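You operate a simulated robot arm through the tools that you are given. There is no shell and no other tool. Be economical: measure what you need, move in short steps, check, and stop when the job is done.

You run a simulated robot arm. Do the job below in one go: nothing can be reset, and whatever is moved stays where it is left.

Task
Take the black test card on the top of the packing bench and put it away on the top of the set-up table. Take the red pad and leave it on the orange pane. Fetch the yellow colour glass and set it on the floor of the teal roll rack. Put the brown marking card on the top of the island bench away on the top of the blue table. Put the grey terminal block on top of the purple spool. Fetch the white small sensor and set it on the shelf of the blue table. Put the black pulley on the top of the island bench away on the top of the narrow wall shelf. Lift the lid of the blue parts box open. The order is free. Set down upright: white small sensor.

Only the result counts: the job must be done as asked and must still hold three seconds after the hand-in. Knocking over, shifting, dropping, spilling or breaking anything else fails it. Lids that push on must go on centred and level and be pressed home; caps that screw on are set level and turned clockwise until they are tight.

Robot
A 6-joint arm with a two-finger parallel gripper on a trunk, on a base that drives. Base frame: it is fixed to the floor where the robot stands at the start and does not move with it; the origin is under the middle of the robot, x ahead of it, y to its left, z up. Lengths are in m, angles in rad, forces in N, time in s.
With the tool pointing down near the work surface it reaches from about 0.38 to 0.9 m from the robot's upright axis, wherever it stands. Its first joint turns from -2.007 to 2.007 rad. Places, roughly: black pulley (6x6x4 cm) [-1.5, -0.4, 0.8]; black test card (8x12x3 cm) [0.6, -0.1, 0.9]; brown marking card (8x12x3 cm) [-1.2, -0.3, 0.8]; floor of the teal roll rack (18x15 cm) [-2.5, -2.3, 0.86]; grey terminal block (6x5x5 cm) [-1.3, -0.2, 0.8]; lid of the blue parts box [-2.9, 4.5, 0.9]; orange pane (18x13x1 cm) [1, -0.3, 0.9]; purple spool (8x8x7 cm) [-1.4, -0.3, 0.9]; red pad (6x5x4 cm) [0.9, -0.5, 0.9]; shelf of the blue table [-2.2, 0.6, 0.3]; top of the blue table [-2.2, 0.6, 0.8]; top of the narrow wall shelf (18x118 cm) [-4.36, 5.1, 1.28]; top of the set-up table [-2.2, 1.8, 0.8]; white small sensor (4x5x6 cm) [-1.4, -0.5, 0.8]; yellow colour glass (5x5x2 cm) [0.7, -0.6, 0.9]. Payload 3.43 kg.
Tool frame: the origin (TCP) lies between the finger pads and is the grasp point; the fingertips stand 0.034 m ahead of it; z points along the fingers, y is the line along which they close. The gripper opens to 0.128 m. The fingers are 0.024 m wide and 0.012 m thick; the gripper's body (0.048 by 0.13 m) begins 0.096 m behind the TCP.
Orientation is told as [roll, pitch, yaw] about the base's x, y, z axes, in that order, counted from this pose: with the fingers straight down and closing along the base's y, the tool's x points along the base's -x, its y along +y and its z along -z.

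Tools
- The arm moves only by the tool arm_command. Its argument "rows" is a list that holds one entry, the list of rows, each a list of 7 numbers: the shift along the tool's x, y, z in m, then the turn, a rotation vector about the tool's x, y, z in rad, then the finger opening in m, from 0 to 0.128. In form: [[[x, y, z, ax, ay, az, jaw], ...]]. A call has 1 to 10 rows; each row is the pose to reach, as a shift and turn from the pose commanded when the call began, along the tool's axes at that moment. A row lasts 0.2 s, in which the tool goes at most 0.05 m and 0.15 rad; a call with a longer step from one row to the next is refused whole, and so is a gripper value outside its range. Where a pose cannot be reached the arm comes as near as it can. A force on the tool above 40 N (or 10 N above the force at the start of the call, whichever is more), or a blocked arm, ends the call early, and 0.2 s more pass. The fingers move at their own pace (about 0.108 m/s each) and stop on an object; they squeeze with about 42 N. The grip force told is the motor's: it shows also when the fingers shut on nothing. Time passes only in rows, and 0.2 s behind the last, so rows that repeat a pose let the fingers close. The reply holds the time, the measured pose of the TCP, the force on the tool along the base axes, the opening and the grip force, in the units named above and with some noise, with the torque about the TCP (base axes, N m) and any sound that the robot's microphone picked up.
- Cameras (640 x 400 px; columns grow to the right, rows downward): "scene" is now at [-0.0435, 0.1064, 1.2337]; the picture's right is [-0.99, 0.15, 0.00], its down [0.09, 0.57, -0.82] and it looks along [-0.12, -0.81, -0.57] (base axes); focal length 214 px, centre (320, 200). "wrist" rides on the gripper at [0.076, -0.011, -0.16] in the tool frame; the picture's right is [0.15, 0.99, 0.00], its down [-0.88, 0.13, -0.46] and it looks along [-0.45, 0.07, 0.89] (tool axes); focal length 234 px, centre (320, 200). There is no depth. A picture from a camera that has moved, and an enlarged one, comes with that camera's place and axes in the base frame and with its lens.
- get_image(camera): a new picture of that camera. No time passes.
- slide_trunk(by): slides the trunk up (or, below 0, down) by that many m; the arm and the scene camera ride with it, the base frame stays. It gives what a move gives, with no picture.
- drive_base(legs): drives the robot by 1 to 6 legs, each [ahead, turn to the left] in m and rad, along the robot's own axes; the way and the turn of a leg run together, so that a leg with both is an arc; at most 1.5 m and 3.142 rad a leg. The arm and the cameras ride along, it lands a little off, and it stops where it bumps. It gives what a move gives.
- pan_tilt(pan, tilt): turns the head with the scene camera to pan (to the left, within 1.798 rad either way) and tilt (down, from -0.506 to 1.204), counted from straight ahead of the robot. It gives what a move gives.
- inspect(camera, box): a new picture of the part [left, top, right, bottom] of that camera's present view, enlarged. No time passes.
- hand_in(): hands the job in; it is judged then, once.

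Go step by step. Nothing tells you exact positions but the pictures and the camera data: compare them with the known pose of the tool, close in by small moves and look again before you grip or let go. The budget is 217 turns and 210 pictures, counting those below and the enlarged ones. Unless the task says otherwise, let go and move clear before handing in, and close with one line.

The tools are called after "Request:" by a JSON object that holds its "method" and its "body". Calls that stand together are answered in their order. arm_command: Moves the arm, as the interface text tells. Its arguments: {"type":"object","properties":{"rows":{"type":"array"}},"required":["rows"]} The other tools are called the same way: slide_trunk (by) slides the trunk up or down; drive_base (legs) drives the base; pan_tilt (pan, tilt) turns the head that bears the scene camera; get_image (camera) takes a picture; inspect (camera, box) takes an enlarged picture of a part of a camera's view; hand_in () hands the job in.

At the start:

```text
time_s: 0.0
ee_pos: [0.1059, -0.4418, 1.0765]
tcp_rot: [0.001, 0.0, 0.001]
force: [-0.5, -0.6, -0.2]
moment: [0.01, 0.04, -0.02]
width: 0.1278
grip_force: 0.1
trunk travel left (down, up): [-0.5, 0.29]
robot x, y, heading: [0.0006, -0.0019, 0.0]
head pan, tilt: [-1.723, 0.611]
```

scene: 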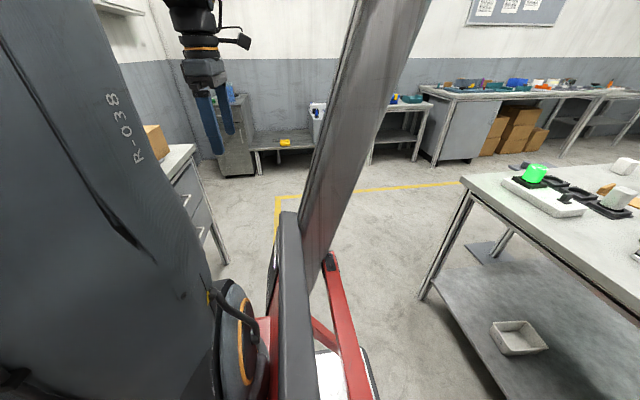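
wrist: 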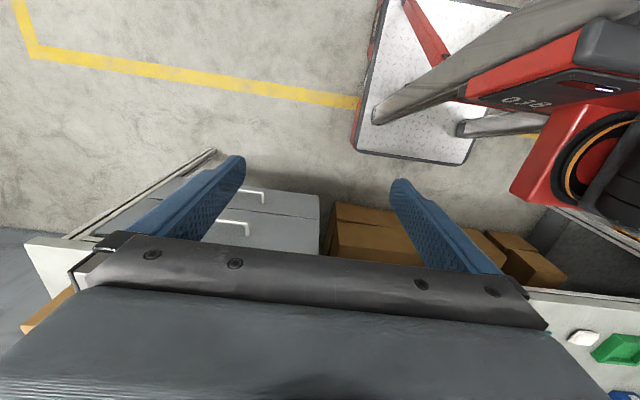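

I start by looking around: the packing bench should be ahead of the robot, so I turn the head there.

Request:
{"method": "pan_tilt", "body": {"pan": -0.2, "tilt": 0.6}}

Request:
{"method": "get_image", "body": {"camera": "scene"}}

```text
time_s: 1.6
ee_pos: [0.1068, -0.4419, 1.0756]
tcp_rot: [0.0, 0.0, 0.0]
force: [-0.3, -0.6, 0.2]
moment: [-0.01, -0.04, 0.0]
width: 0.1281
grip_force: 0.0
trunk travel left (down, up): [-0.5, 0.29]
robot x, y, heading: [0.0003, 0.0003, 0.005]
head pan, tilt: [-0.201, 0.6]
```

```text
207 pictures are left
camera scene: at [0.0564, 0.1758, 1.2347], right [-0.2, -0.98, 0.0], down [-0.55, 0.11, -0.83], along [0.81, -0.17, -0.56], focal length 214 px, centre (320, 200)
```

scene: 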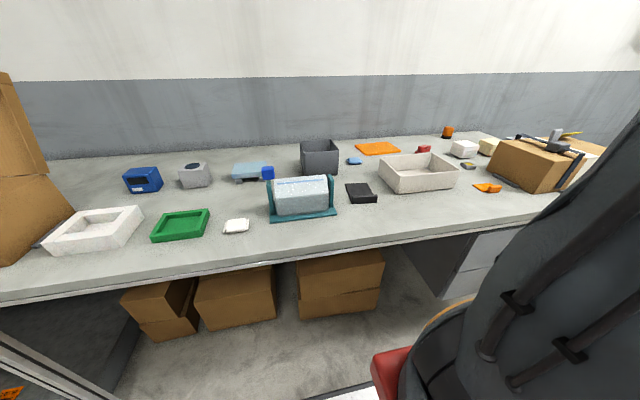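

The black card, orange pane and red item are in view on the bench. I enlarge the right part to find the red pad and yellow glass.

Request:
{"method": "inspect", "body": {"camera": "scene", "box": [330, 110, 530, 235]}}

Request:
{"method": "pan_tilt", "body": {"pan": 1.2, "tilt": 0.5}}

Request:
{"method": "get_image", "body": {"camera": "scene"}}

Request:
{"method": "pan_tilt", "body": {"pan": 1.79, "tilt": 0.3}}

Request:
{"method": "get_image", "body": {"camera": "scene"}}

```text
3.20 times, centred on (430, 172) of scene
camera zoom: at [0.0564, 0.1758, 1.2347], right [-0.2, -0.98, 0.0], down [-0.55, 0.11, -0.83], along [0.81, -0.17, -0.56], focal length 686 px, centre (-32, 288)
```

zoom: 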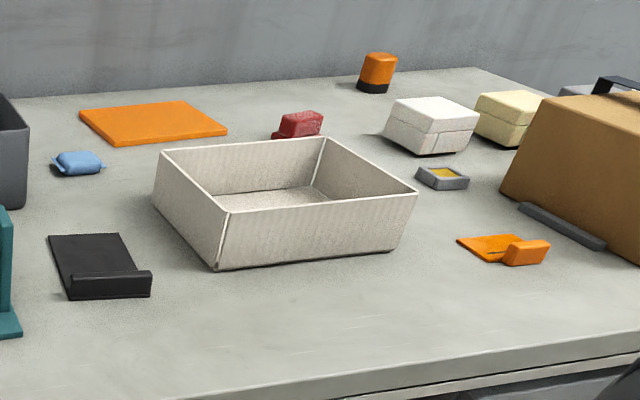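

```text
time_s: 3.1
ee_pos: [0.1084, -0.4415, 1.0758]
tcp_rot: [0.0, 0.0, 0.002]
force: [-0.6, 0.1, 0.0]
moment: [0.0, -0.01, 0.0]
width: 0.1279
grip_force: 0.1
trunk travel left (down, up): [-0.5, 0.29]
robot x, y, heading: [-0.001, 0.0012, 0.002]
head pan, tilt: [1.201, 0.499]
```

```text
205 pictures are left
camera scene: at [0.0028, 0.2782, 1.2438], right [0.93, -0.36, 0.0], down [-0.17, -0.45, -0.88], along [0.32, 0.82, -0.48], focal length 214 px, centre (320, 200)
```

scene: 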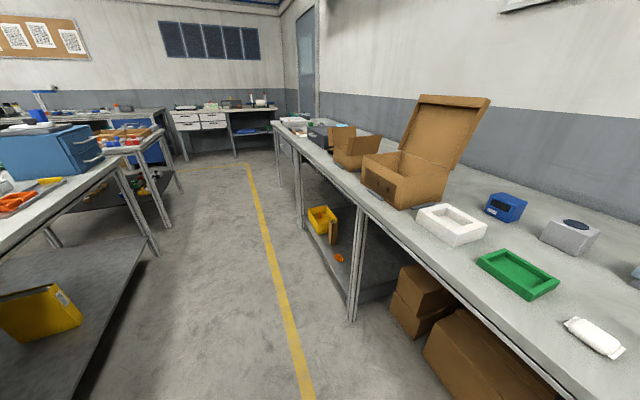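

```text
time_s: 4.1
ee_pos: [0.1068, -0.4414, 1.0752]
tcp_rot: [-0.001, 0.0, 0.0]
force: [-0.2, 0.0, -0.5]
moment: [0.03, 0.0, 0.0]
width: 0.128
grip_force: 0.0
trunk travel left (down, up): [-0.5, 0.29]
robot x, y, heading: [-0.0008, -0.0032, -0.001]
head pan, tilt: [1.791, 0.3]
```

```text
204 pictures are left
camera scene: at [-0.0505, 0.2846, 1.2622], right [0.98, 0.22, 0.0], down [0.06, -0.29, -0.96], along [-0.21, 0.93, -0.3], focal length 214 px, centre (320, 200)
```

scene: 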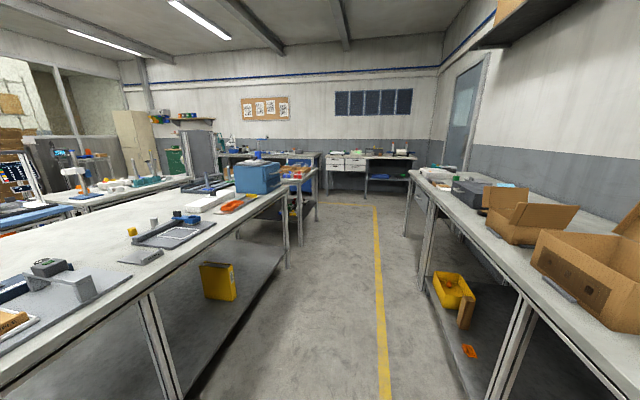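

The bench items match the list. I check the robot's footprint and the gap to the bench by looking down, and the island on the other side.

Request:
{"method": "pan_tilt", "body": {"pan": 0.3, "tilt": 1.2}}

Request:
{"method": "get_image", "body": {"camera": "scene"}}

Request:
{"method": "pan_tilt", "body": {"pan": 1.79, "tilt": 1.1}}

Request:
{"method": "get_image", "body": {"camera": "scene"}}

```text
time_s: 5.7
ee_pos: [0.1059, -0.4415, 1.0764]
tcp_rot: [-0.001, -0.001, 0.0]
force: [0.0, -0.1, -0.1]
moment: [0.0, 0.03, -0.01]
width: 0.1278
grip_force: 0.1
trunk travel left (down, up): [-0.5, 0.29]
robot x, y, heading: [0.0009, 0.0025, 0.002]
head pan, tilt: [0.3, 1.201]
```

```text
203 pictures are left
camera scene: at [0.0232, 0.21, 1.1902], right [0.3, -0.96, 0.0], down [-0.89, -0.28, -0.36], along [0.35, 0.11, -0.93], focal length 214 px, centre (320, 200)
```

scene: 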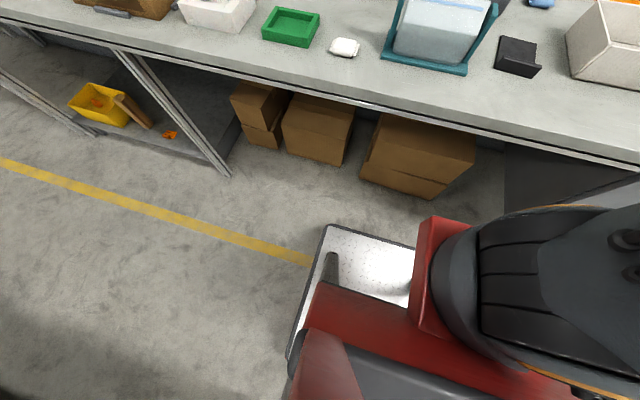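

```text
time_s: 7.3
ee_pos: [0.1057, -0.4414, 1.0755]
tcp_rot: [0.002, 0.0, 0.001]
force: [-0.2, 0.5, -0.4]
moment: [0.01, -0.01, 0.0]
width: 0.1282
grip_force: 0.1
trunk travel left (down, up): [-0.5, 0.29]
robot x, y, heading: [0.0011, 0.0043, 0.004]
head pan, tilt: [1.791, 1.1]
```

```text
202 pictures are left
camera scene: at [-0.0439, 0.2551, 1.1961], right [0.98, 0.22, 0.0], down [0.19, -0.87, -0.45], along [-0.1, 0.44, -0.89], focal length 214 px, centre (320, 200)
```

scene: 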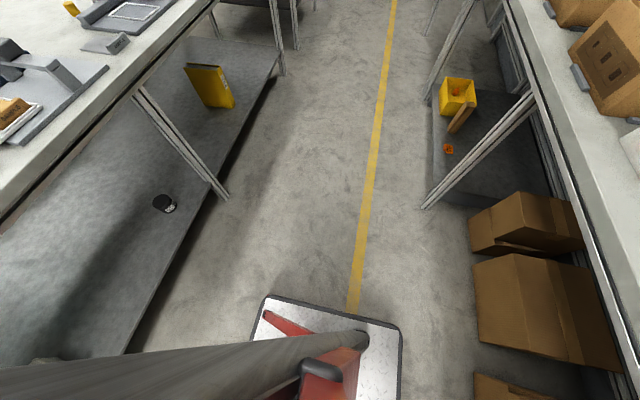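

Base footprint is about ±0.31 × ±0.26 m, bench edge near x≈0.4 with open space below. I move a bit nearer, turn right so the bench is on my left, and drive along it.

Request:
{"method": "drive_base", "body": {"legs": [[0.12, 0], [0, -1.5708], [0.33, 0]]}}

Request:
{"method": "pan_tilt", "body": {"pan": 1.3, "tilt": 0.7}}

Request:
{"method": "get_image", "body": {"camera": "scene"}}

```text
time_s: 14.1
ee_pos: [-0.3235, -0.4221, 1.0764]
tcp_rot: [0.002, -0.001, -1.579]
force: [0.6, -0.4, 0.5]
moment: [-0.01, 0.01, 0.02]
width: 0.1282
grip_force: 0.0
trunk travel left (down, up): [-0.5, 0.29]
robot x, y, heading: [0.1196, -0.3183, -1.583]
head pan, tilt: [1.791, 1.1]
```

```text
time_s: 15.0
ee_pos: [-0.3235, -0.4222, 1.0751]
tcp_rot: [0.0, 0.0, -1.579]
force: [0.3, 0.2, 0.9]
moment: [-0.01, 0.01, -0.02]
width: 0.1281
grip_force: 0.1
trunk travel left (down, up): [-0.5, 0.29]
robot x, y, heading: [0.12, -0.3149, -1.58]
head pan, tilt: [1.3, 0.7]
```

```text
201 pictures are left
camera scene: at [0.3993, -0.3125, 1.2261], right [-0.27, -0.96, 0.0], down [-0.62, 0.18, -0.76], along [0.74, -0.21, -0.64], focal length 214 px, centre (320, 200)
```

scene: 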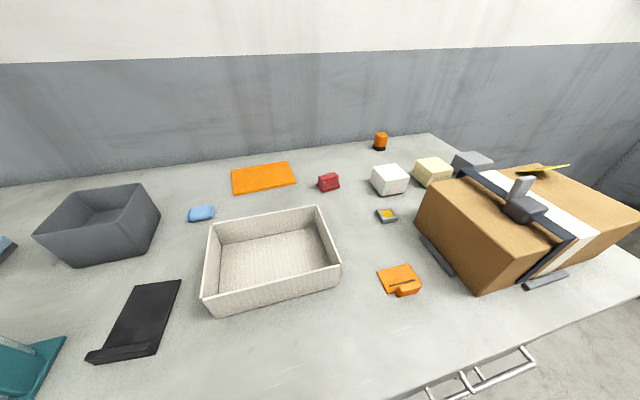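

Bench top works out at z≈0.866. I enlarge the red pad and pane region for shape.

Request:
{"method": "inspect", "body": {"camera": "scene", "box": [220, 140, 420, 265]}}

Request:
{"method": "slide_trunk", "body": {"by": 0.1}}

```text
3.20 times, centred on (320, 202) of scene
camera zoom: at [0.3993, -0.3125, 1.2261], right [-0.27, -0.96, 0.0], down [-0.62, 0.18, -0.76], along [0.74, -0.21, -0.64], focal length 686 px, centre (320, 192)
```

zoom: 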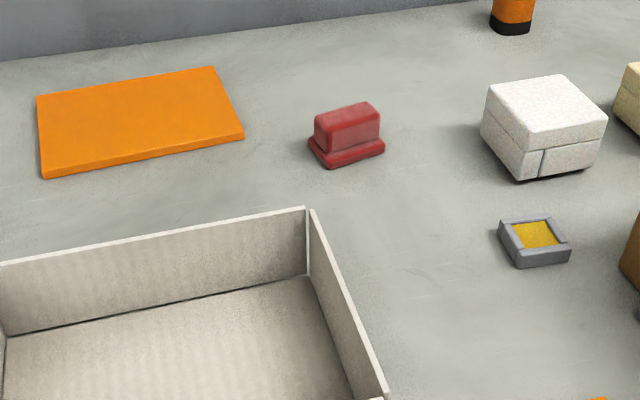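

```text
time_s: 16.4
ee_pos: [-0.3241, -0.4219, 1.1766]
tcp_rot: [0.0, 0.0, -1.578]
force: [-1.0, 0.0, 0.6]
moment: [-0.01, 0.0, 0.0]
width: 0.1279
grip_force: 0.1
trunk travel left (down, up): [-0.6, 0.19]
robot x, y, heading: [0.1151, -0.3184, -1.58]
head pan, tilt: [1.3, 0.7]
```

Red pad centre ≈(0.866,-0.469), turned ~15°. I swing the arm around the front to the left side, tool turning along with it.

Request:
{"method": "arm_command", "body": {"rows": [[[-0.0455, 0.0131, 0, 0, 0, -0.105, 0.128], [-0.0894, 0.0309, 0, 0, 0, -0.21, 0.128], [-0.1311, 0.0532, 0, 0, 0, -0.315, 0.128], [-0.1703, 0.0797, 0, 0, 0, -0.42, 0.128], [-0.2065, 0.1102, 0, 0, 0, -0.525, 0.128], [-0.2393, 0.1443, 0, 0, 0, -0.63, 0.128], [-0.2683, 0.1816, 0, 0, 0, -0.735, 0.128], [-0.2934, 0.2219, 0, 0, 0, -0.84, 0.128], [-0.314, 0.2645, 0, 0, 0, -0.945, 0.128], [-0.3301, 0.3091, 0, 0, 0, -1.05, 0.128]]]}}

Request:
{"method": "arm_command", "body": {"rows": [[[-0.0455, 0.0131, 0, 0, 0, -0.105, 0.128], [-0.0894, 0.0309, 0, 0, 0, -0.21, 0.128], [-0.1311, 0.0532, 0, 0, 0, -0.315, 0.128], [-0.1703, 0.0797, 0, 0, 0, -0.42, 0.128], [-0.2065, 0.1102, 0, 0, 0, -0.525, 0.128], [-0.2393, 0.1443, 0, 0, 0, -0.63, 0.128], [-0.2683, 0.1816, 0, 0, 0, -0.735, 0.128], [-0.2934, 0.2219, 0, 0, 0, -0.84, 0.128], [-0.314, 0.2645, 0, 0, 0, -0.945, 0.128], [-0.3301, 0.3091, 0, 0, 0, -1.05, 0.128]]]}}

Request:
{"method": "arm_command", "body": {"rows": [[[-0.0455, 0.0131, 0, 0, 0, -0.105, 0.128], [-0.0894, 0.0309, 0, 0, 0, -0.21, 0.128], [-0.1311, 0.0532, 0, 0, 0, -0.315, 0.128], [-0.1703, 0.0797, 0, 0, 0, -0.42, 0.128], [-0.2065, 0.1102, 0, 0, 0, -0.525, 0.128], [-0.2393, 0.1443, 0, 0, 0, -0.63, 0.128]]]}}

```text
time_s: 18.6
ee_pos: [-0.0156, -0.7515, 1.1734]
tcp_rot: [0.001, 0.001, -0.529]
force: [0.0, 0.0, 0.3]
moment: [-0.01, -0.03, 0.03]
width: 0.128
grip_force: 0.1
trunk travel left (down, up): [-0.6, 0.19]
robot x, y, heading: [0.1198, -0.3208, -1.574]
head pan, tilt: [1.3, 0.7]
```

```text
time_s: 20.8
ee_pos: [0.4266, -0.6558, 1.179]
tcp_rot: [-0.001, 0.0, 0.523]
force: [-1.2, -0.6, 0.2]
moment: [0.0, -0.05, -0.05]
width: 0.1278
grip_force: 0.0
trunk travel left (down, up): [-0.6, 0.19]
robot x, y, heading: [0.119, -0.3178, -1.58]
head pan, tilt: [1.3, 0.7]
```

```text
time_s: 22.2
ee_pos: [0.5586, -0.4122, 1.1765]
tcp_rot: [-0.001, 0.0, 1.153]
force: [0.3, -1.2, 0.1]
moment: [0.04, -0.04, -0.02]
width: 0.1281
grip_force: 0.0
trunk travel left (down, up): [-0.6, 0.19]
robot x, y, heading: [0.119, -0.3201, -1.579]
head pan, tilt: [1.3, 0.7]
```

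Now over the bench; I move above the red pad and look with the wrist camera.

Request:
{"method": "arm_command", "body": {"rows": [[[-0.0104, -0.0434, 0, 0, 0, -0.0967, 0.128], [-0.0207, -0.0868, 0, 0, 0, -0.1934, 0.128], [-0.0311, -0.1302, 0, 0, 0, -0.29, 0.128], [-0.0414, -0.1735, 0, 0, 0, -0.387, 0.128], [-0.0518, -0.2169, 0, 0, 0, -0.484, 0.128], [-0.0621, -0.2603, 0, 0, 0, -0.58, 0.128], [-0.0725, -0.3037, 0, 0, 0, -0.677, 0.128]]]}}

Request:
{"method": "get_image", "body": {"camera": "wrist"}}

Request:
{"method": "get_image", "body": {"camera": "scene"}}

```text
time_s: 23.8
ee_pos: [0.8673, -0.4694, 1.1774]
tcp_rot: [0.003, -0.001, 1.829]
force: [-0.8, -0.4, 1.2]
moment: [-0.03, -0.01, -0.03]
width: 0.1281
grip_force: 0.0
trunk travel left (down, up): [-0.6, 0.19]
robot x, y, heading: [0.1204, -0.3207, -1.577]
head pan, tilt: [1.3, 0.7]
```

```text
199 pictures are left
camera wrist: at [0.8983, -0.5405, 1.3364], right [-0.92, -0.39, 0.0], down [-0.35, 0.82, 0.46], along [-0.18, 0.42, -0.89], focal length 234 px, centre (320, 200)
```

wrist: 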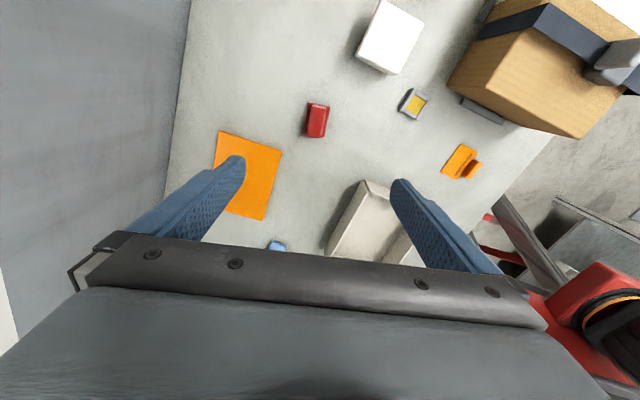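

```text
198 pictures are left
camera scene: at [0.4002, -0.2847, 1.3259], right [-0.28, -0.96, 0.0], down [-0.62, 0.18, -0.76], along [0.73, -0.21, -0.64], focal length 214 px, centre (320, 200)
```

scene: 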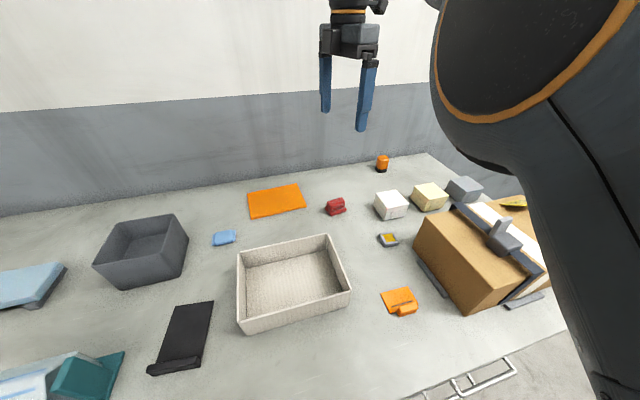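

Wrist view puts the pad near (0.878,-0.478), aligned well. I correct and descend part-way.

Request:
{"method": "arm_command", "body": {"rows": [[[0.004, -0.003, 0.045, 0, 0, 0, 0.1], [0.008, -0.006, 0.09, 0, 0, 0, 0.1], [0.0115, -0.0083, 0.135, 0, 0, 0, 0.1], [0.0115, -0.0083, 0.175, 0, 0, 0, 0.1]]]}}

Request:
{"method": "get_image", "body": {"camera": "wrist"}}

```text
time_s: 24.8
ee_pos: [0.8771, -0.477, 1.0015]
tcp_rot: [0.002, 0.0, 1.825]
force: [-0.7, 0.1, 1.1]
moment: [0.02, -0.07, -0.03]
width: 0.1
grip_force: 0.1
trunk travel left (down, up): [-0.6, 0.19]
robot x, y, heading: [0.1165, -0.3182, -1.58]
head pan, tilt: [1.3, 0.7]
```

```text
197 pictures are left
camera wrist: at [0.9072, -0.5473, 1.1617], right [-0.92, -0.39, 0.0], down [-0.35, 0.82, 0.46], along [-0.18, 0.42, -0.89], focal length 234 px, centre (320, 200)
```

wrist: 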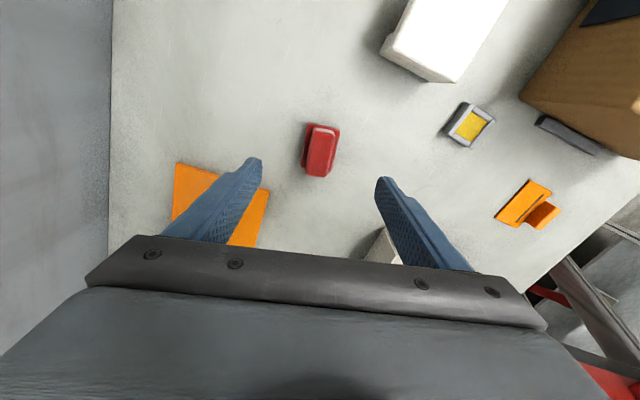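

Pad top centre at (0.880,-0.486). I go down onto it and close.

Request:
{"method": "arm_command", "body": {"rows": [[[0.01, -0.0005, 0.04, 0, 0, 0, 0.1], [0.01, -0.0005, 0.084, 0, 0, 0, 0.1], [0.01, -0.0005, 0.084, 0, 0, 0, 0.06], [0.01, -0.0005, 0.084, 0, 0, 0, 0.02], [0.01, -0.0005, 0.084, 0, 0, 0, 0.0], [0.01, -0.0005, 0.084, 0, 0, 0, 0.0]]]}}

Request:
{"method": "get_image", "body": {"camera": "wrist"}}

```text
time_s: 26.2
ee_pos: [0.8804, -0.4865, 0.9171]
tcp_rot: [0.0, -0.001, 1.828]
force: [0.5, -1.0, -0.3]
moment: [-0.01, 0.01, 0.02]
width: 0.0268
grip_force: 42.1
trunk travel left (down, up): [-0.6, 0.19]
robot x, y, heading: [0.1198, -0.3191, -1.577]
head pan, tilt: [1.3, 0.7]
```

```text
196 pictures are left
camera wrist: at [0.9115, -0.5571, 1.0765], right [-0.92, -0.39, 0.0], down [-0.35, 0.82, 0.46], along [-0.18, 0.42, -0.89], focal length 234 px, centre (320, 200)
```

wrist: 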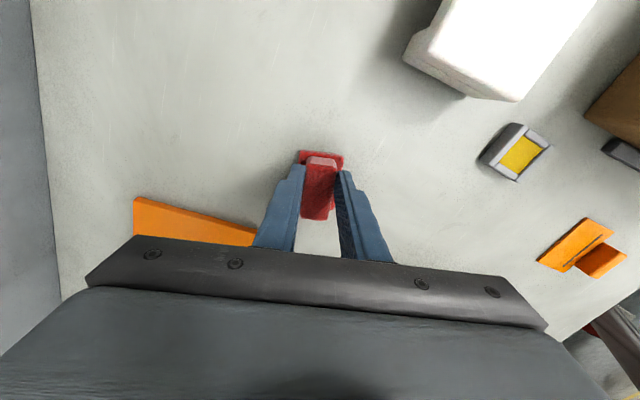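

Gripped. I lift, move over the pane and check.

Request:
{"method": "arm_command", "body": {"rows": [[[0, 0, -0.04, 0, 0, 0, 0], [0, 0, -0.08, 0, 0, 0, 0], [-0.0296, -0.0254, -0.08, 0, 0, 0, 0], [-0.0592, -0.0508, -0.08, 0, 0, 0, 0], [-0.0888, -0.0762, -0.08, 0, 0, 0, 0], [-0.1184, -0.1016, -0.08, 0, 0, 0, 0], [-0.148, -0.127, -0.08, 0, 0, 0, 0]]]}}

Request:
{"method": "get_image", "body": {"camera": "wrist"}}

Request:
{"method": "inspect", "body": {"camera": "scene", "box": [200, 120, 400, 245]}}

```text
time_s: 27.8
ee_pos: [0.9434, -0.3258, 0.9986]
tcp_rot: [0.002, 0.001, 1.828]
force: [-0.3, 0.0, -1.2]
moment: [0.05, 0.03, 0.0]
width: 0.0268
grip_force: 42.1
out of reach, approached as far as the arm can: row 7
trunk travel left (down, up): [-0.6, 0.19]
robot x, y, heading: [0.1191, -0.317, -1.581]
head pan, tilt: [1.3, 0.7]
```

```text
195 pictures are left
camera wrist: at [0.9739, -0.3954, 1.1584], right [-0.92, -0.39, 0.0], down [-0.35, 0.82, 0.46], along [-0.18, 0.42, -0.89], focal length 234 px, centre (320, 200)
```

wrist: 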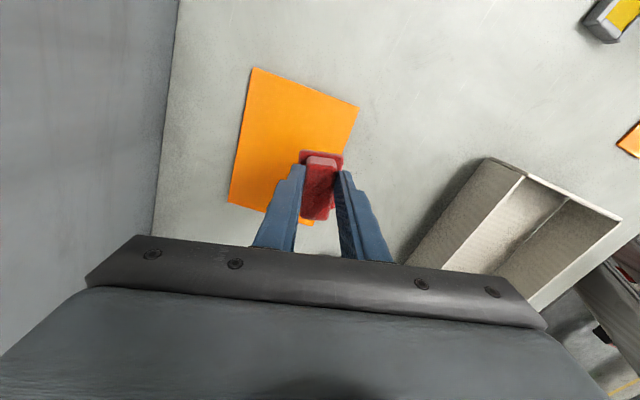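

```text
3.20 times, centred on (300, 182) of scene
camera zoom: at [0.4002, -0.2852, 1.326], right [-0.28, -0.96, 0.0], down [-0.62, 0.18, -0.76], along [0.73, -0.21, -0.64], focal length 686 px, centre (384, 256)
```

zoom: 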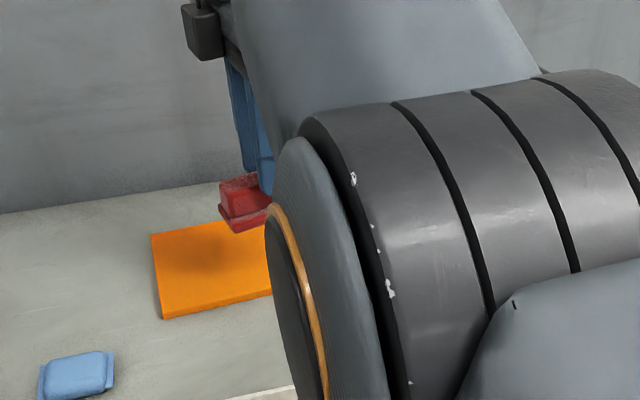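

The pane centre is at ≈(0.977,-0.298), just past my reach at this height. I try a higher arm pose with more extension.

Request:
{"method": "arm_command", "body": {"rows": [[[-0.146, -0.124, -0.12, 0, 0, 0, 0], [-0.146, -0.124, -0.12, 0, 0, 0, 0]]]}}

```text
refused: row 1 steps farther than a row can; nothing moved
```

I forgot that rows restart from the present pose; resend.

Request:
{"method": "arm_command", "body": {"rows": [[[0, 0, -0.04, 0, 0, 0, 0], [0, 0, -0.08, 0, 0, 0, 0], [-0.009, -0.02, -0.08, 0, 0, 0, 0], [-0.018, -0.04, -0.08, 0, 0, 0, 0], [-0.018, -0.04, -0.08, 0, 0, 0, 0]]]}}

```text
time_s: 29.0
ee_pos: [0.9289, -0.3152, 1.0693]
tcp_rot: [0.0, -0.001, 1.828]
force: [-0.7, 0.0, -0.2]
moment: [0.0, -0.02, 0.0]
width: 0.0271
grip_force: 41.6
out of reach, approached as far as the arm can: row 1, 2, 3, 4, 5
trunk travel left (down, up): [-0.6, 0.19]
robot x, y, heading: [0.1216, -0.3185, -1.581]
head pan, tilt: [1.3, 0.7]
```

Higher is worse, so the shoulder sits lower; I raise the trunk and lower the arm.

Request:
{"method": "slide_trunk", "body": {"by": 0.18}}

Request:
{"method": "arm_command", "body": {"rows": [[[0, 0, 0.048, 0, 0, 0, 0], [0, 0, 0.096, 0, 0, 0, 0], [0, 0, 0.144, 0, 0, 0, 0], [0, 0, 0.192, 0, 0, 0, 0], [0, 0, 0.24, 0, 0, 0, 0], [-0.002, -0.025, 0.265, 0, 0, 0, 0], [-0.0043, -0.0503, 0.29, 0, 0, 0, 0], [-0.0043, -0.0503, 0.29, 0, 0, 0, 0]]]}}

Request:
{"method": "get_image", "body": {"camera": "wrist"}}

```text
time_s: 31.0
ee_pos: [0.9285, -0.3152, 1.247]
tcp_rot: [0.0, 0.0, 1.826]
force: [0.4, 0.2, -0.3]
moment: [0.03, -0.02, 0.01]
width: 0.0269
grip_force: 42.0
trunk travel left (down, up): [-0.78, 0.01]
robot x, y, heading: [0.1147, -0.3181, -1.581]
head pan, tilt: [1.3, 0.7]
```

```text
time_s: 32.8
ee_pos: [0.9621, -0.2985, 0.9582]
tcp_rot: [0.002, 0.0, 1.827]
force: [-0.2, -1.0, -0.5]
moment: [-0.02, 0.01, -0.01]
width: 0.0268
grip_force: 41.8
out of reach, approached as far as the arm can: row 7, 8
trunk travel left (down, up): [-0.78, 0.01]
robot x, y, heading: [0.1195, -0.3208, -1.575]
head pan, tilt: [1.3, 0.7]
```

```text
193 pictures are left
camera wrist: at [0.9915, -0.3684, 1.1191], right [-0.92, -0.39, 0.0], down [-0.35, 0.82, 0.46], along [-0.18, 0.42, -0.89], focal length 234 px, centre (320, 200)
```

wrist: 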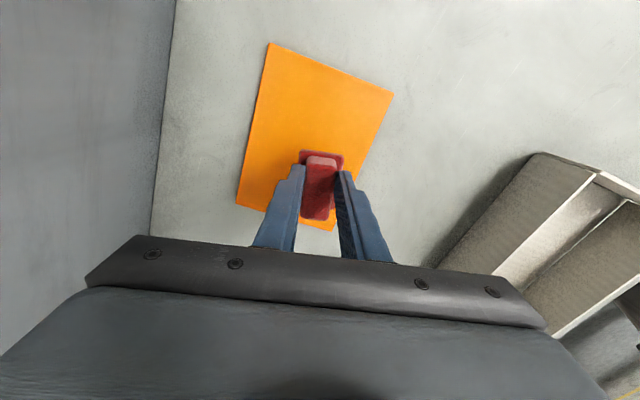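

The pad now sits well inside the pane's outline. I lower it and release.

Request:
{"method": "arm_command", "body": {"rows": [[[0, 0, 0.02, 0, 0, 0, 0], [0, 0, 0.028, 0, 0, 0, 0], [0, 0, 0.032, 0, 0, 0, 0]]]}}

```text
time_s: 33.6
ee_pos: [0.9591, -0.3007, 0.9261]
tcp_rot: [0.0, -0.001, 1.828]
force: [-0.4, 0.6, 1.2]
moment: [-0.01, -0.04, 0.0]
width: 0.0268
grip_force: 42.4
out of reach, approached as far as the arm can: row 1, 2, 3
trunk travel left (down, up): [-0.78, 0.01]
robot x, y, heading: [0.1236, -0.32, -1.577]
head pan, tilt: [1.3, 0.7]
```

Request:
{"method": "arm_command", "body": {"rows": [[[0, 0, 0.002, 0, 0, 0, 0], [0, 0, 0.004, 0, 0, 0, 0]]]}}

Request:
{"method": "inspect", "body": {"camera": "wrist", "box": [220, 100, 420, 225]}}

```text
time_s: 34.2
ee_pos: [0.9586, -0.2994, 0.9268]
tcp_rot: [-0.004, 0.003, 1.828]
force: [-2.4, -2.9, 21.3]
moment: [0.13, 0.3, 0.05]
width: 0.0269
grip_force: 41.6
trunk travel left (down, up): [-0.78, 0.01]
robot x, y, heading: [0.121, -0.3196, -1.582]
head pan, tilt: [1.3, 0.7]
```

```text
3.20 times, centred on (320, 162) of wrist
camera zoom: at [0.9884, -0.3698, 1.0862], right [-0.92, -0.39, 0.0], down [-0.35, 0.82, 0.45], along [-0.17, 0.42, -0.89], focal length 749 px, centre (320, 320)
```

zoom: 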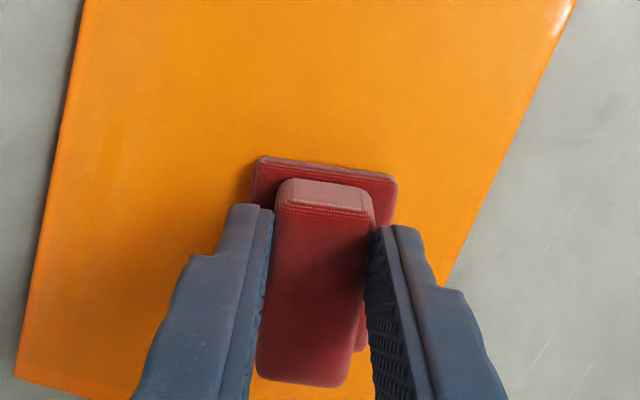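

Contact made. I relieve, open and rise.

Request:
{"method": "arm_command", "body": {"rows": [[[0, 0, -0.003, 0, 0, 0, 0], [0, 0, -0.003, 0, 0, 0, 0.05], [0, 0, -0.003, 0, 0, 0, 0.08], [0, 0, -0.003, 0, 0, 0, 0.08], [0, 0, -0.04, 0, 0, 0, 0.08], [0, 0, -0.085, 0, 0, 0, 0.08], [0, 0, -0.13, 0, 0, 0, 0.08]]]}}

Request:
{"method": "get_image", "body": {"camera": "wrist"}}

```text
time_s: 35.8
ee_pos: [0.9586, -0.2983, 1.0514]
tcp_rot: [0.003, 0.001, 1.826]
force: [0.3, 0.4, -1.3]
moment: [0.01, 0.0, 0.01]
width: 0.08
grip_force: 0.0
trunk travel left (down, up): [-0.78, 0.01]
robot x, y, heading: [0.1191, -0.3216, -1.578]
head pan, tilt: [1.3, 0.7]
```

```text
191 pictures are left
camera wrist: at [0.989, -0.3685, 1.2117], right [-0.92, -0.39, 0.0], down [-0.35, 0.82, 0.46], along [-0.18, 0.42, -0.89], focal length 234 px, centre (320, 200)
```

wrist: 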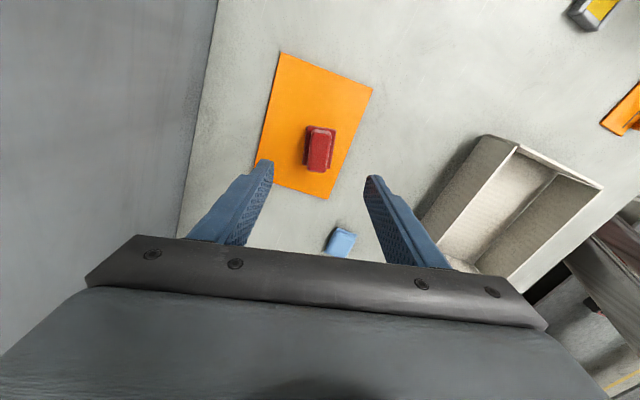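

Red pad is on the pane. Next I move over the black card's raised bar to look at it.

Request:
{"method": "arm_command", "body": {"rows": [[[0, 0, -0.045, 0, 0, 0, 0.1], [-0.033, 0.0349, -0.06, 0, 0, 0.028, 0.1], [-0.066, 0.0699, -0.06, 0, 0, 0.057, 0.1], [-0.099, 0.1048, -0.06, 0, 0, 0.085, 0.1], [-0.132, 0.1398, -0.06, 0, 0, 0.114, 0.1], [-0.165, 0.1747, -0.06, 0, 0, 0.142, 0.1], [-0.198, 0.2097, -0.06, 0, 0, 0.17, 0.1], [-0.231, 0.2446, -0.06, 0, 0, 0.2, 0.1], [-0.264, 0.2796, -0.06, 0, 0, 0.228, 0.1], [-0.297, 0.3145, -0.06, 0, 0, 0.256, 0.1]]]}}

Request:
{"method": "get_image", "body": {"camera": "wrist"}}

```text
refused: row 2 steps farther than a row can; nothing moved
```

```text
190 pictures are left
camera wrist: at [0.989, -0.3685, 1.2117], right [-0.92, -0.39, 0.0], down [-0.35, 0.82, 0.46], along [-0.18, 0.42, -0.89], focal length 234 px, centre (320, 200)
```

wrist: 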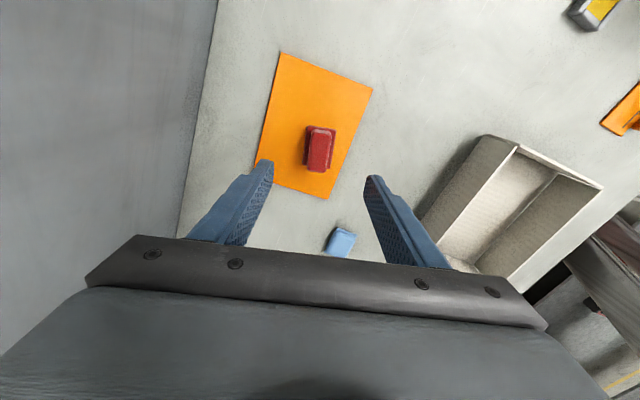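

Request:
{"method": "arm_command", "body": {"rows": [[[0, 0, -0.048, 0, 0, 0, 0.1], [-0.033, 0.0349, -0.048, 0, 0, 0.028, 0.1], [-0.066, 0.0699, -0.048, 0, 0, 0.057, 0.1], [-0.099, 0.1048, -0.048, 0, 0, 0.085, 0.1], [-0.132, 0.1398, -0.048, 0, 0, 0.114, 0.1], [-0.165, 0.1747, -0.048, 0, 0, 0.142, 0.1], [-0.198, 0.2097, -0.048, 0, 0, 0.17, 0.1], [-0.231, 0.2446, -0.048, 0, 0, 0.2, 0.1], [-0.264, 0.2796, -0.048, 0, 0, 0.228, 0.1], [-0.297, 0.3145, -0.048, 0, 0, 0.256, 0.1]]]}}

Request:
{"method": "get_image", "body": {"camera": "wrist"}}

```text
time_s: 37.1
ee_pos: [0.7459, -0.2536, 0.9753]
tcp_rot: [0.196, 0.007, 1.639]
force: [0.2, 0.6, 0.1]
moment: [0.01, 0.0, 0.01]
width: 0.1
grip_force: 0.0
trunk travel left (down, up): [-0.78, 0.01]
robot x, y, heading: [0.1197, -0.3178, -1.58]
head pan, tilt: [1.3, 0.7]
stopped in row 6: the arm was blocked; the commanded pose is now the measured one
```

```text
189 pictures are left
camera wrist: at [0.7937, -0.3251, 1.1303], right [-0.96, -0.21, 0.19], down [-0.1, 0.88, 0.47], along [-0.27, 0.43, -0.86], focal length 234 px, centre (320, 200)
```

wrist: 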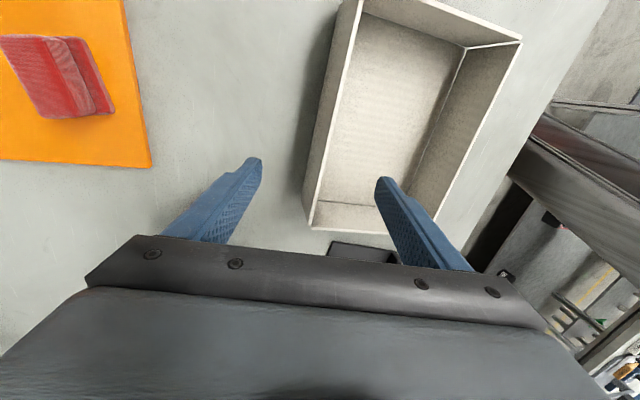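

The arm got blocked: the raised trunk with a close-in reach folds it badly, and it dipped and tilted. I back off along the tool axis, level it, then lower the trunk.

Request:
{"method": "arm_command", "body": {"rows": [[[0, 0, -0.03, 0, 0, 0, 0.1], [0, 0, -0.06, 0, 0, 0, 0.1], [0, 0, -0.1, 0.05, 0, 0, 0.1], [0, 0, -0.14, 0.12, 0, 0, 0.1], [0, 0, -0.14, 0.196, 0, 0, 0.1]]]}}

Request:
{"method": "get_image", "body": {"camera": "wrist"}}

Request:
{"method": "get_image", "body": {"camera": "scene"}}

```text
time_s: 38.1
ee_pos: [0.7354, -0.2628, 0.992]
tcp_rot: [0.262, 0.014, 1.627]
force: [0.1, 0.2, -0.2]
moment: [0.02, -0.02, 0.0]
width: 0.1001
grip_force: 0.0
trunk travel left (down, up): [-0.78, 0.01]
robot x, y, heading: [0.1182, -0.3225, -1.577]
head pan, tilt: [1.3, 0.7]
stopped in row 5: the arm was blocked; the commanded pose is now the measured one
```

```text
188 pictures are left
camera wrist: at [0.7914, -0.334, 1.1449], right [-0.95, -0.19, 0.26], down [-0.06, 0.89, 0.46], along [-0.32, 0.42, -0.85], focal length 234 px, centre (320, 200)
```

wrist: 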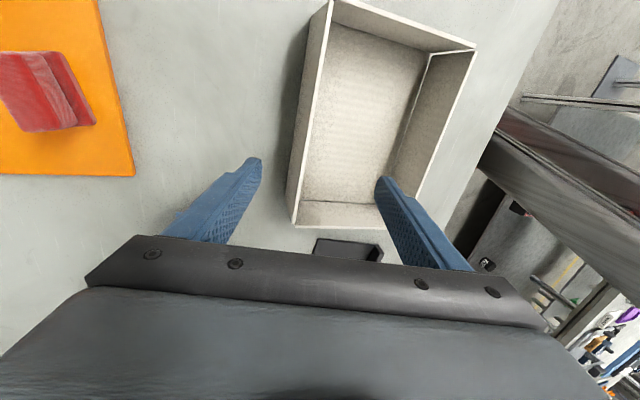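

```text
187 pictures are left
camera scene: at [0.4001, -0.2417, 1.5103], right [-0.35, -0.94, 0.0], down [-0.57, 0.21, -0.8], along [0.75, -0.28, -0.61], focal length 214 px, centre (320, 200)
```

scene: 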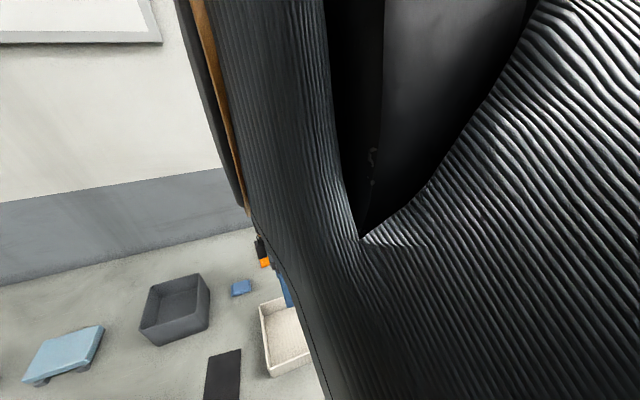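

The elbow is pushing against the camera head. I turn the head away to the other side and retry.

Request:
{"method": "pan_tilt", "body": {"pan": -1.0, "tilt": 0.6}}

Request:
{"method": "arm_command", "body": {"rows": [[[0, 0, -0.03, 0, 0, 0, 0.1], [0, 0, -0.06, 0.05, 0, 0, 0.1], [0, 0, -0.09, 0.12, 0, 0, 0.1], [0, 0, -0.12, 0.19, 0, 0, 0.1], [0, 0, -0.12, 0.262, 0, 0, 0.1]]]}}

```text
time_s: 40.2
ee_pos: [0.7356, -0.2666, 0.9953]
tcp_rot: [0.257, 0.015, 1.618]
force: [0.6, -0.2, 0.1]
moment: [0.01, 0.0, -0.01]
width: 0.0997
grip_force: 0.0
trunk travel left (down, up): [-0.78, 0.01]
robot x, y, heading: [0.1209, -0.3236, -1.579]
head pan, tilt: [-1.0, 0.6]
```

```text
time_s: 41.2
ee_pos: [0.7279, -0.2818, 0.9933]
tcp_rot: [0.269, 0.02, 1.597]
force: [-0.1, -0.1, -0.1]
moment: [0.0, -0.01, -0.02]
width: 0.1003
grip_force: 0.1
trunk travel left (down, up): [-0.78, 0.01]
robot x, y, heading: [0.1213, -0.3165, -1.581]
head pan, tilt: [-1.0, 0.6]
stopped in row 4: the arm was blocked; the commanded pose is now the measured one
```

Still blocked on folding inwards; I try going back outward instead.

Request:
{"method": "arm_command", "body": {"rows": [[[0, -0.03, -0.01, 0, 0, 0, 0.1], [0, -0.06, -0.02, 0.05, 0, 0, 0.1], [0, -0.1, -0.04, 0.12, 0, 0, 0.1], [0, -0.14, -0.05, 0.19, 0, 0, 0.1], [0, -0.15, -0.06, 0.26, 0, 0, 0.1]]]}}

Request:
{"method": "get_image", "body": {"camera": "scene"}}

```text
time_s: 42.4
ee_pos: [0.8894, -0.2715, 1.0146]
tcp_rot: [0.005, 0.021, 1.604]
force: [0.1, 0.6, 0.1]
moment: [-0.01, 0.02, 0.03]
width: 0.1001
grip_force: 0.1
trunk travel left (down, up): [-0.78, 0.01]
robot x, y, heading: [0.1175, -0.3221, -1.578]
head pan, tilt: [-1.0, 0.6]
```

```text
186 pictures are left
camera scene: at [0.2442, -0.2583, 1.5147], right [-0.53, 0.85, 0.0], down [0.48, 0.3, -0.83], along [-0.7, -0.44, -0.56], focal length 214 px, centre (320, 200)
```

scene: 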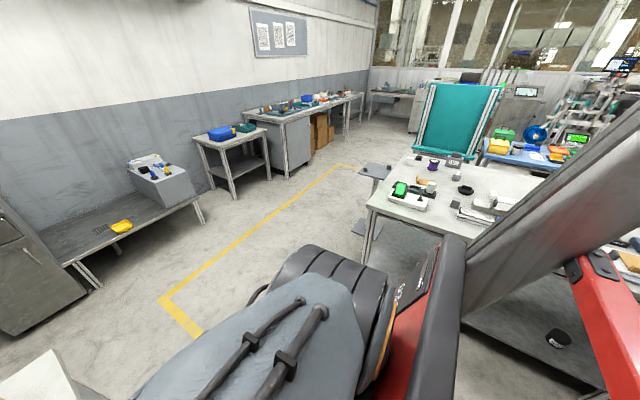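

Free and level again. I raise the arm, lower the trunk, then approach the card with a lower shoulder.

Request:
{"method": "arm_command", "body": {"rows": [[[0, 0.01, -0.045, 0, 0, 0, 0.1], [0, 0.02, -0.09, 0, 0, 0, 0.1], [0, 0.03, -0.135, 0, 0, 0, 0.1], [0, 0.04, -0.18, 0, 0, 0, 0.1], [0, 0.05, -0.22, 0, 0, 0, 0.1]]]}}

Request:
{"method": "slide_trunk", "body": {"by": -0.15}}

```text
time_s: 43.6
ee_pos: [0.8401, -0.2719, 1.2292]
tcp_rot: [0.009, 0.022, 1.6]
force: [0.6, 0.4, -0.4]
moment: [0.0, 0.01, 0.04]
width: 0.1
grip_force: 0.1
trunk travel left (down, up): [-0.78, 0.01]
robot x, y, heading: [0.1223, -0.3181, -1.574]
head pan, tilt: [-1.0, 0.6]
```

```text
time_s: 45.3
ee_pos: [0.8397, -0.2744, 1.0789]
tcp_rot: [0.008, 0.023, 1.596]
force: [-0.2, 0.7, -0.4]
moment: [0.01, 0.01, -0.01]
width: 0.0999
grip_force: 0.1
trunk travel left (down, up): [-0.63, 0.16]
robot x, y, heading: [0.118, -0.3176, -1.577]
head pan, tilt: [-1.0, 0.6]
```

Request:
{"method": "arm_command", "body": {"rows": [[[-0.027, 0.036, -0.01, 0.008, -0.022, 0, 0.1], [-0.054, 0.073, -0.02, 0.008, -0.022, 0, 0.1], [-0.081, 0.109, -0.03, 0.008, -0.022, 0, 0.1], [-0.108, 0.146, -0.04, 0.008, -0.022, 0, 0.1], [-0.135, 0.182, -0.04, 0.008, -0.022, 0, 0.1], [-0.163, 0.219, -0.04, 0.008, -0.022, 0, 0.1], [-0.19, 0.255, -0.04, 0.008, -0.022, 0, 0.1]]]}}

Request:
{"method": "get_image", "body": {"camera": "wrist"}}

```text
time_s: 46.0
ee_pos: [0.7597, -0.2773, 0.9735]
tcp_rot: [0.189, 0.038, 1.511]
force: [-0.9, 1.7, 0.2]
moment: [-0.03, -0.01, 0.03]
width: 0.0999
grip_force: 0.1
trunk travel left (down, up): [-0.63, 0.16]
robot x, y, heading: [0.121, -0.32, -1.579]
head pan, tilt: [-1.0, 0.6]
stopped in row 3: the arm was blocked; the commanded pose is now the measured one
```

```text
185 pictures are left
camera wrist: at [0.7967, -0.3504, 1.13], right [-0.98, -0.08, 0.19], down [0.01, 0.9, 0.44], along [-0.21, 0.43, -0.88], focal length 234 px, centre (320, 200)
```

wrist: 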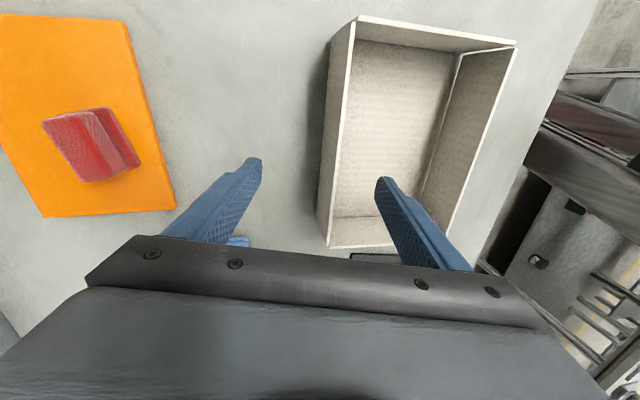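

The card lies beyond the first joint's range from here (angle ≈2.04 rad). I retreat outward, level, and then back the base up instead.

Request:
{"method": "arm_command", "body": {"rows": [[[0.02, -0.03, -0.02, 0.05, -0.01, 0, 0.1], [0.04, -0.06, -0.04, 0.1, -0.02, 0, 0.1], [0.06, -0.08, -0.07, 0.15, -0.03, 0, 0.1], [0.06, -0.08, -0.1, 0.19, -0.038, 0, 0.1], [0.06, -0.08, -0.13, 0.19, -0.038, 0, 0.1]]]}}

```text
time_s: 47.2
ee_pos: [0.8593, -0.3345, 1.0924]
tcp_rot: [-0.006, 0.0, 1.514]
force: [-0.2, -0.1, -0.4]
moment: [-0.03, -0.03, 0.04]
width: 0.1004
grip_force: 0.1
trunk travel left (down, up): [-0.63, 0.16]
robot x, y, heading: [0.1217, -0.3213, -1.576]
head pan, tilt: [-1.0, 0.6]
```

I take the yellow glass first from here: it lies at ≈(0.733,-0.571), axis-aligned. I move above it.

Request:
{"method": "arm_command", "body": {"rows": [[[0.04, 0.019, 0, 0, 0, -0.01, 0.1], [0.081, 0.037, 0, 0, 0, -0.02, 0.1], [0.121, 0.056, 0, 0, 0, -0.03, 0.1], [0.162, 0.075, 0.01, 0, 0, -0.04, 0.1], [0.202, 0.093, 0.03, 0, 0, -0.05, 0.1], [0.243, 0.112, 0.05, 0, 0, -0.057, 0.1]]]}}

Request:
{"method": "get_image", "body": {"camera": "wrist"}}

```text
time_s: 48.6
ee_pos: [0.7353, -0.5714, 1.0424]
tcp_rot: [-0.008, -0.001, 1.569]
force: [-0.7, 0.3, 0.5]
moment: [-0.04, -0.01, 0.02]
width: 0.1
grip_force: 0.0
trunk travel left (down, up): [-0.63, 0.16]
robot x, y, heading: [0.1177, -0.3166, -1.578]
head pan, tilt: [-1.0, 0.6]
```

```text
184 pictures are left
camera wrist: at [0.746, -0.6477, 1.203], right [-0.99, -0.15, -0.01], down [-0.13, 0.88, 0.46], along [-0.06, 0.45, -0.89], focal length 234 px, centre (320, 200)
```

wrist: 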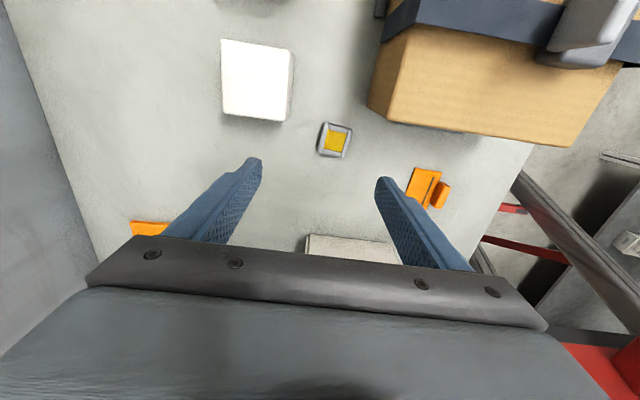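

Request:
{"method": "arm_command", "body": {"rows": [[[0.004, 0.007, 0.04, 0, 0, 0, 0.09], [0.008, 0.014, 0.085, 0, 0, 0, 0.09]]]}}

Request:
{"method": "inspect", "body": {"camera": "wrist", "box": [220, 80, 460, 230]}}

```text
time_s: 49.2
ee_pos: [0.7226, -0.5792, 0.956]
tcp_rot: [-0.01, -0.003, 1.572]
force: [0.6, 0.9, 0.2]
moment: [-0.01, -0.02, 0.0]
width: 0.0899
grip_force: 0.1
trunk travel left (down, up): [-0.63, 0.16]
robot x, y, heading: [0.1199, -0.3234, -1.581]
head pan, tilt: [-1.0, 0.6]
```

```text
2.67 times, centred on (340, 155) of wrist
camera zoom: at [0.7321, -0.6555, 1.1162], right [-0.99, -0.15, -0.01], down [-0.13, 0.88, 0.46], along [-0.06, 0.45, -0.89], focal length 624 px, centre (267, 320)
```

zoom: 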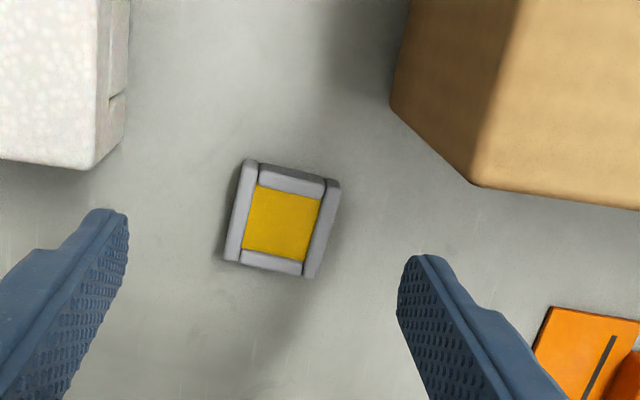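

Request:
{"method": "arm_command", "body": {"rows": [[[0.004, 0.0046, 0.03, 0, 0, 0, 0.09], [0.004, 0.0046, 0.052, 0, 0, 0, 0.09], [0.004, 0.0046, 0.052, 0, 0, 0, 0.04], [0.004, 0.0046, 0.052, 0, 0, 0, 0.0], [0.004, 0.0046, 0.052, 0, 0, 0, 0.0]]]}}

Request:
{"method": "get_image", "body": {"camera": "wrist"}}

```text
time_s: 50.4
ee_pos: [0.7148, -0.5844, 0.906]
tcp_rot: [-0.007, -0.001, 1.571]
force: [0.2, -0.4, 0.5]
moment: [0.0, 0.0, 0.0]
width: 0.0
grip_force: 33.8
trunk travel left (down, up): [-0.63, 0.16]
robot x, y, heading: [0.1179, -0.3183, -1.577]
head pan, tilt: [-1.0, 0.6]
```

```text
182 pictures are left
camera wrist: at [0.7251, -0.6608, 1.0656], right [-0.99, -0.15, -0.01], down [-0.13, 0.88, 0.46], along [-0.06, 0.45, -0.89], focal length 234 px, centre (320, 200)
```

wrist: 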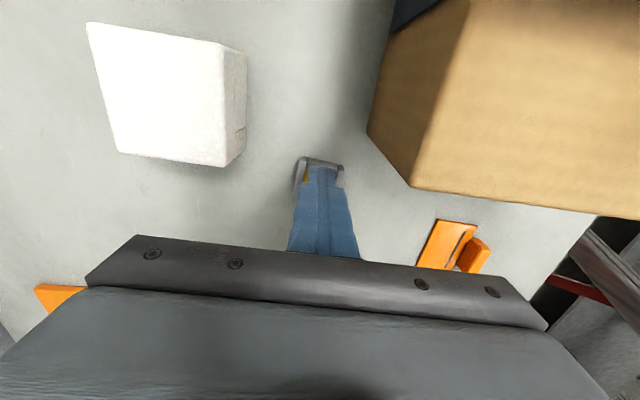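

The fingers shut above the glass, so the bench is a bit lower than I reckoned. I open and look before going lower.

Request:
{"method": "arm_command", "body": {"rows": [[[-0.006, -0.002, -0.01, 0, 0, 0, 0.05], [-0.006, -0.002, -0.01, 0, 0, 0, 0.09], [-0.006, -0.002, -0.01, 0, 0, 0, 0.09], [-0.006, -0.002, 0.0, 0, 0, 0, 0.09]]]}}

Request:
{"method": "inspect", "body": {"camera": "wrist", "box": [220, 100, 420, 225]}}

```text
time_s: 51.4
ee_pos: [0.7177, -0.5791, 0.9048]
tcp_rot: [-0.007, 0.0, 1.571]
force: [0.4, -0.2, 0.7]
moment: [-0.01, -0.03, -0.02]
width: 0.09
grip_force: 0.0
trunk travel left (down, up): [-0.63, 0.16]
robot x, y, heading: [0.1178, -0.3184, -1.581]
head pan, tilt: [-1.0, 0.6]
```

```text
3.20 times, centred on (320, 162) of wrist
camera zoom: at [0.7276, -0.6538, 1.0654], right [-0.99, -0.15, -0.01], down [-0.13, 0.88, 0.46], along [-0.06, 0.45, -0.89], focal length 749 px, centre (320, 320)
```

zoom: 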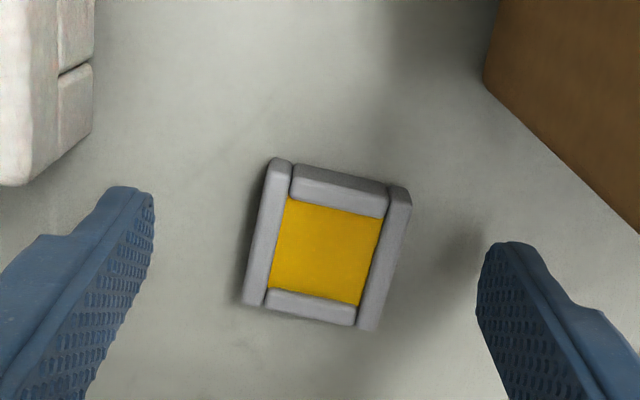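

Request:
{"method": "arm_command", "body": {"rows": [[[-0.003, 0.002, 0.006, 0, 0, 0, 0.09], [-0.003, 0.002, 0.012, 0, 0, 0, 0.09], [-0.003, 0.002, 0.016, 0, 0, 0, 0.09]]]}}

Request:
{"method": "inspect", "body": {"camera": "wrist", "box": [220, 100, 420, 225]}}

```text
time_s: 52.2
ee_pos: [0.7167, -0.5752, 0.8885]
tcp_rot: [-0.007, -0.002, 1.57]
force: [-0.4, 0.9, 0.6]
moment: [0.0, 0.01, 0.01]
width: 0.0899
grip_force: 0.0
trunk travel left (down, up): [-0.63, 0.16]
robot x, y, heading: [0.1163, -0.3211, -1.581]
head pan, tilt: [-1.0, 0.6]
```

```text
3.20 times, centred on (320, 162) of wrist
camera zoom: at [0.726, -0.6506, 1.0489], right [-0.99, -0.15, -0.01], down [-0.13, 0.88, 0.46], along [-0.06, 0.45, -0.89], focal length 749 px, centre (320, 320)
```

zoom: 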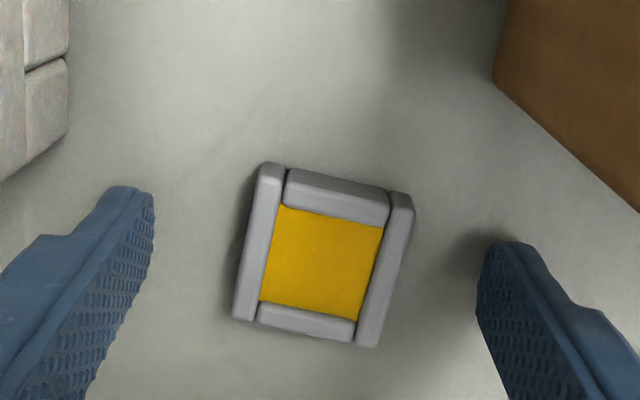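

Request:
{"method": "arm_command", "body": {"rows": [[[-0.002, 0.0, 0, 0, 0, 0, 0.05], [-0.002, 0.0, 0, 0, 0, 0, 0.02], [-0.002, 0, 0, 0, 0, 0, 0.0], [-0.002, 0, 0, 0, 0, 0, 0.0]]]}}

Request:
{"method": "inspect", "body": {"camera": "wrist", "box": [220, 100, 420, 225]}}

```text
time_s: 53.2
ee_pos: [0.7164, -0.5725, 0.8883]
tcp_rot: [-0.007, -0.002, 1.57]
force: [-0.2, 0.5, 0.1]
moment: [0.03, -0.01, 0.01]
width: 0.0405
grip_force: 42.6
trunk travel left (down, up): [-0.63, 0.16]
robot x, y, heading: [0.1201, -0.315, -1.58]
head pan, tilt: [-1.0, 0.6]
```

```text
3.20 times, centred on (320, 162) of wrist
camera zoom: at [0.7265, -0.6485, 1.0483], right [-0.99, -0.15, -0.01], down [-0.13, 0.88, 0.46], along [-0.06, 0.45, -0.89], focal length 749 px, centre (320, 320)
```

zoom: 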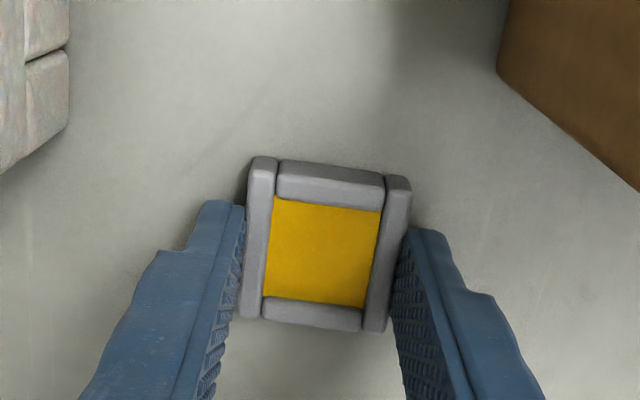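

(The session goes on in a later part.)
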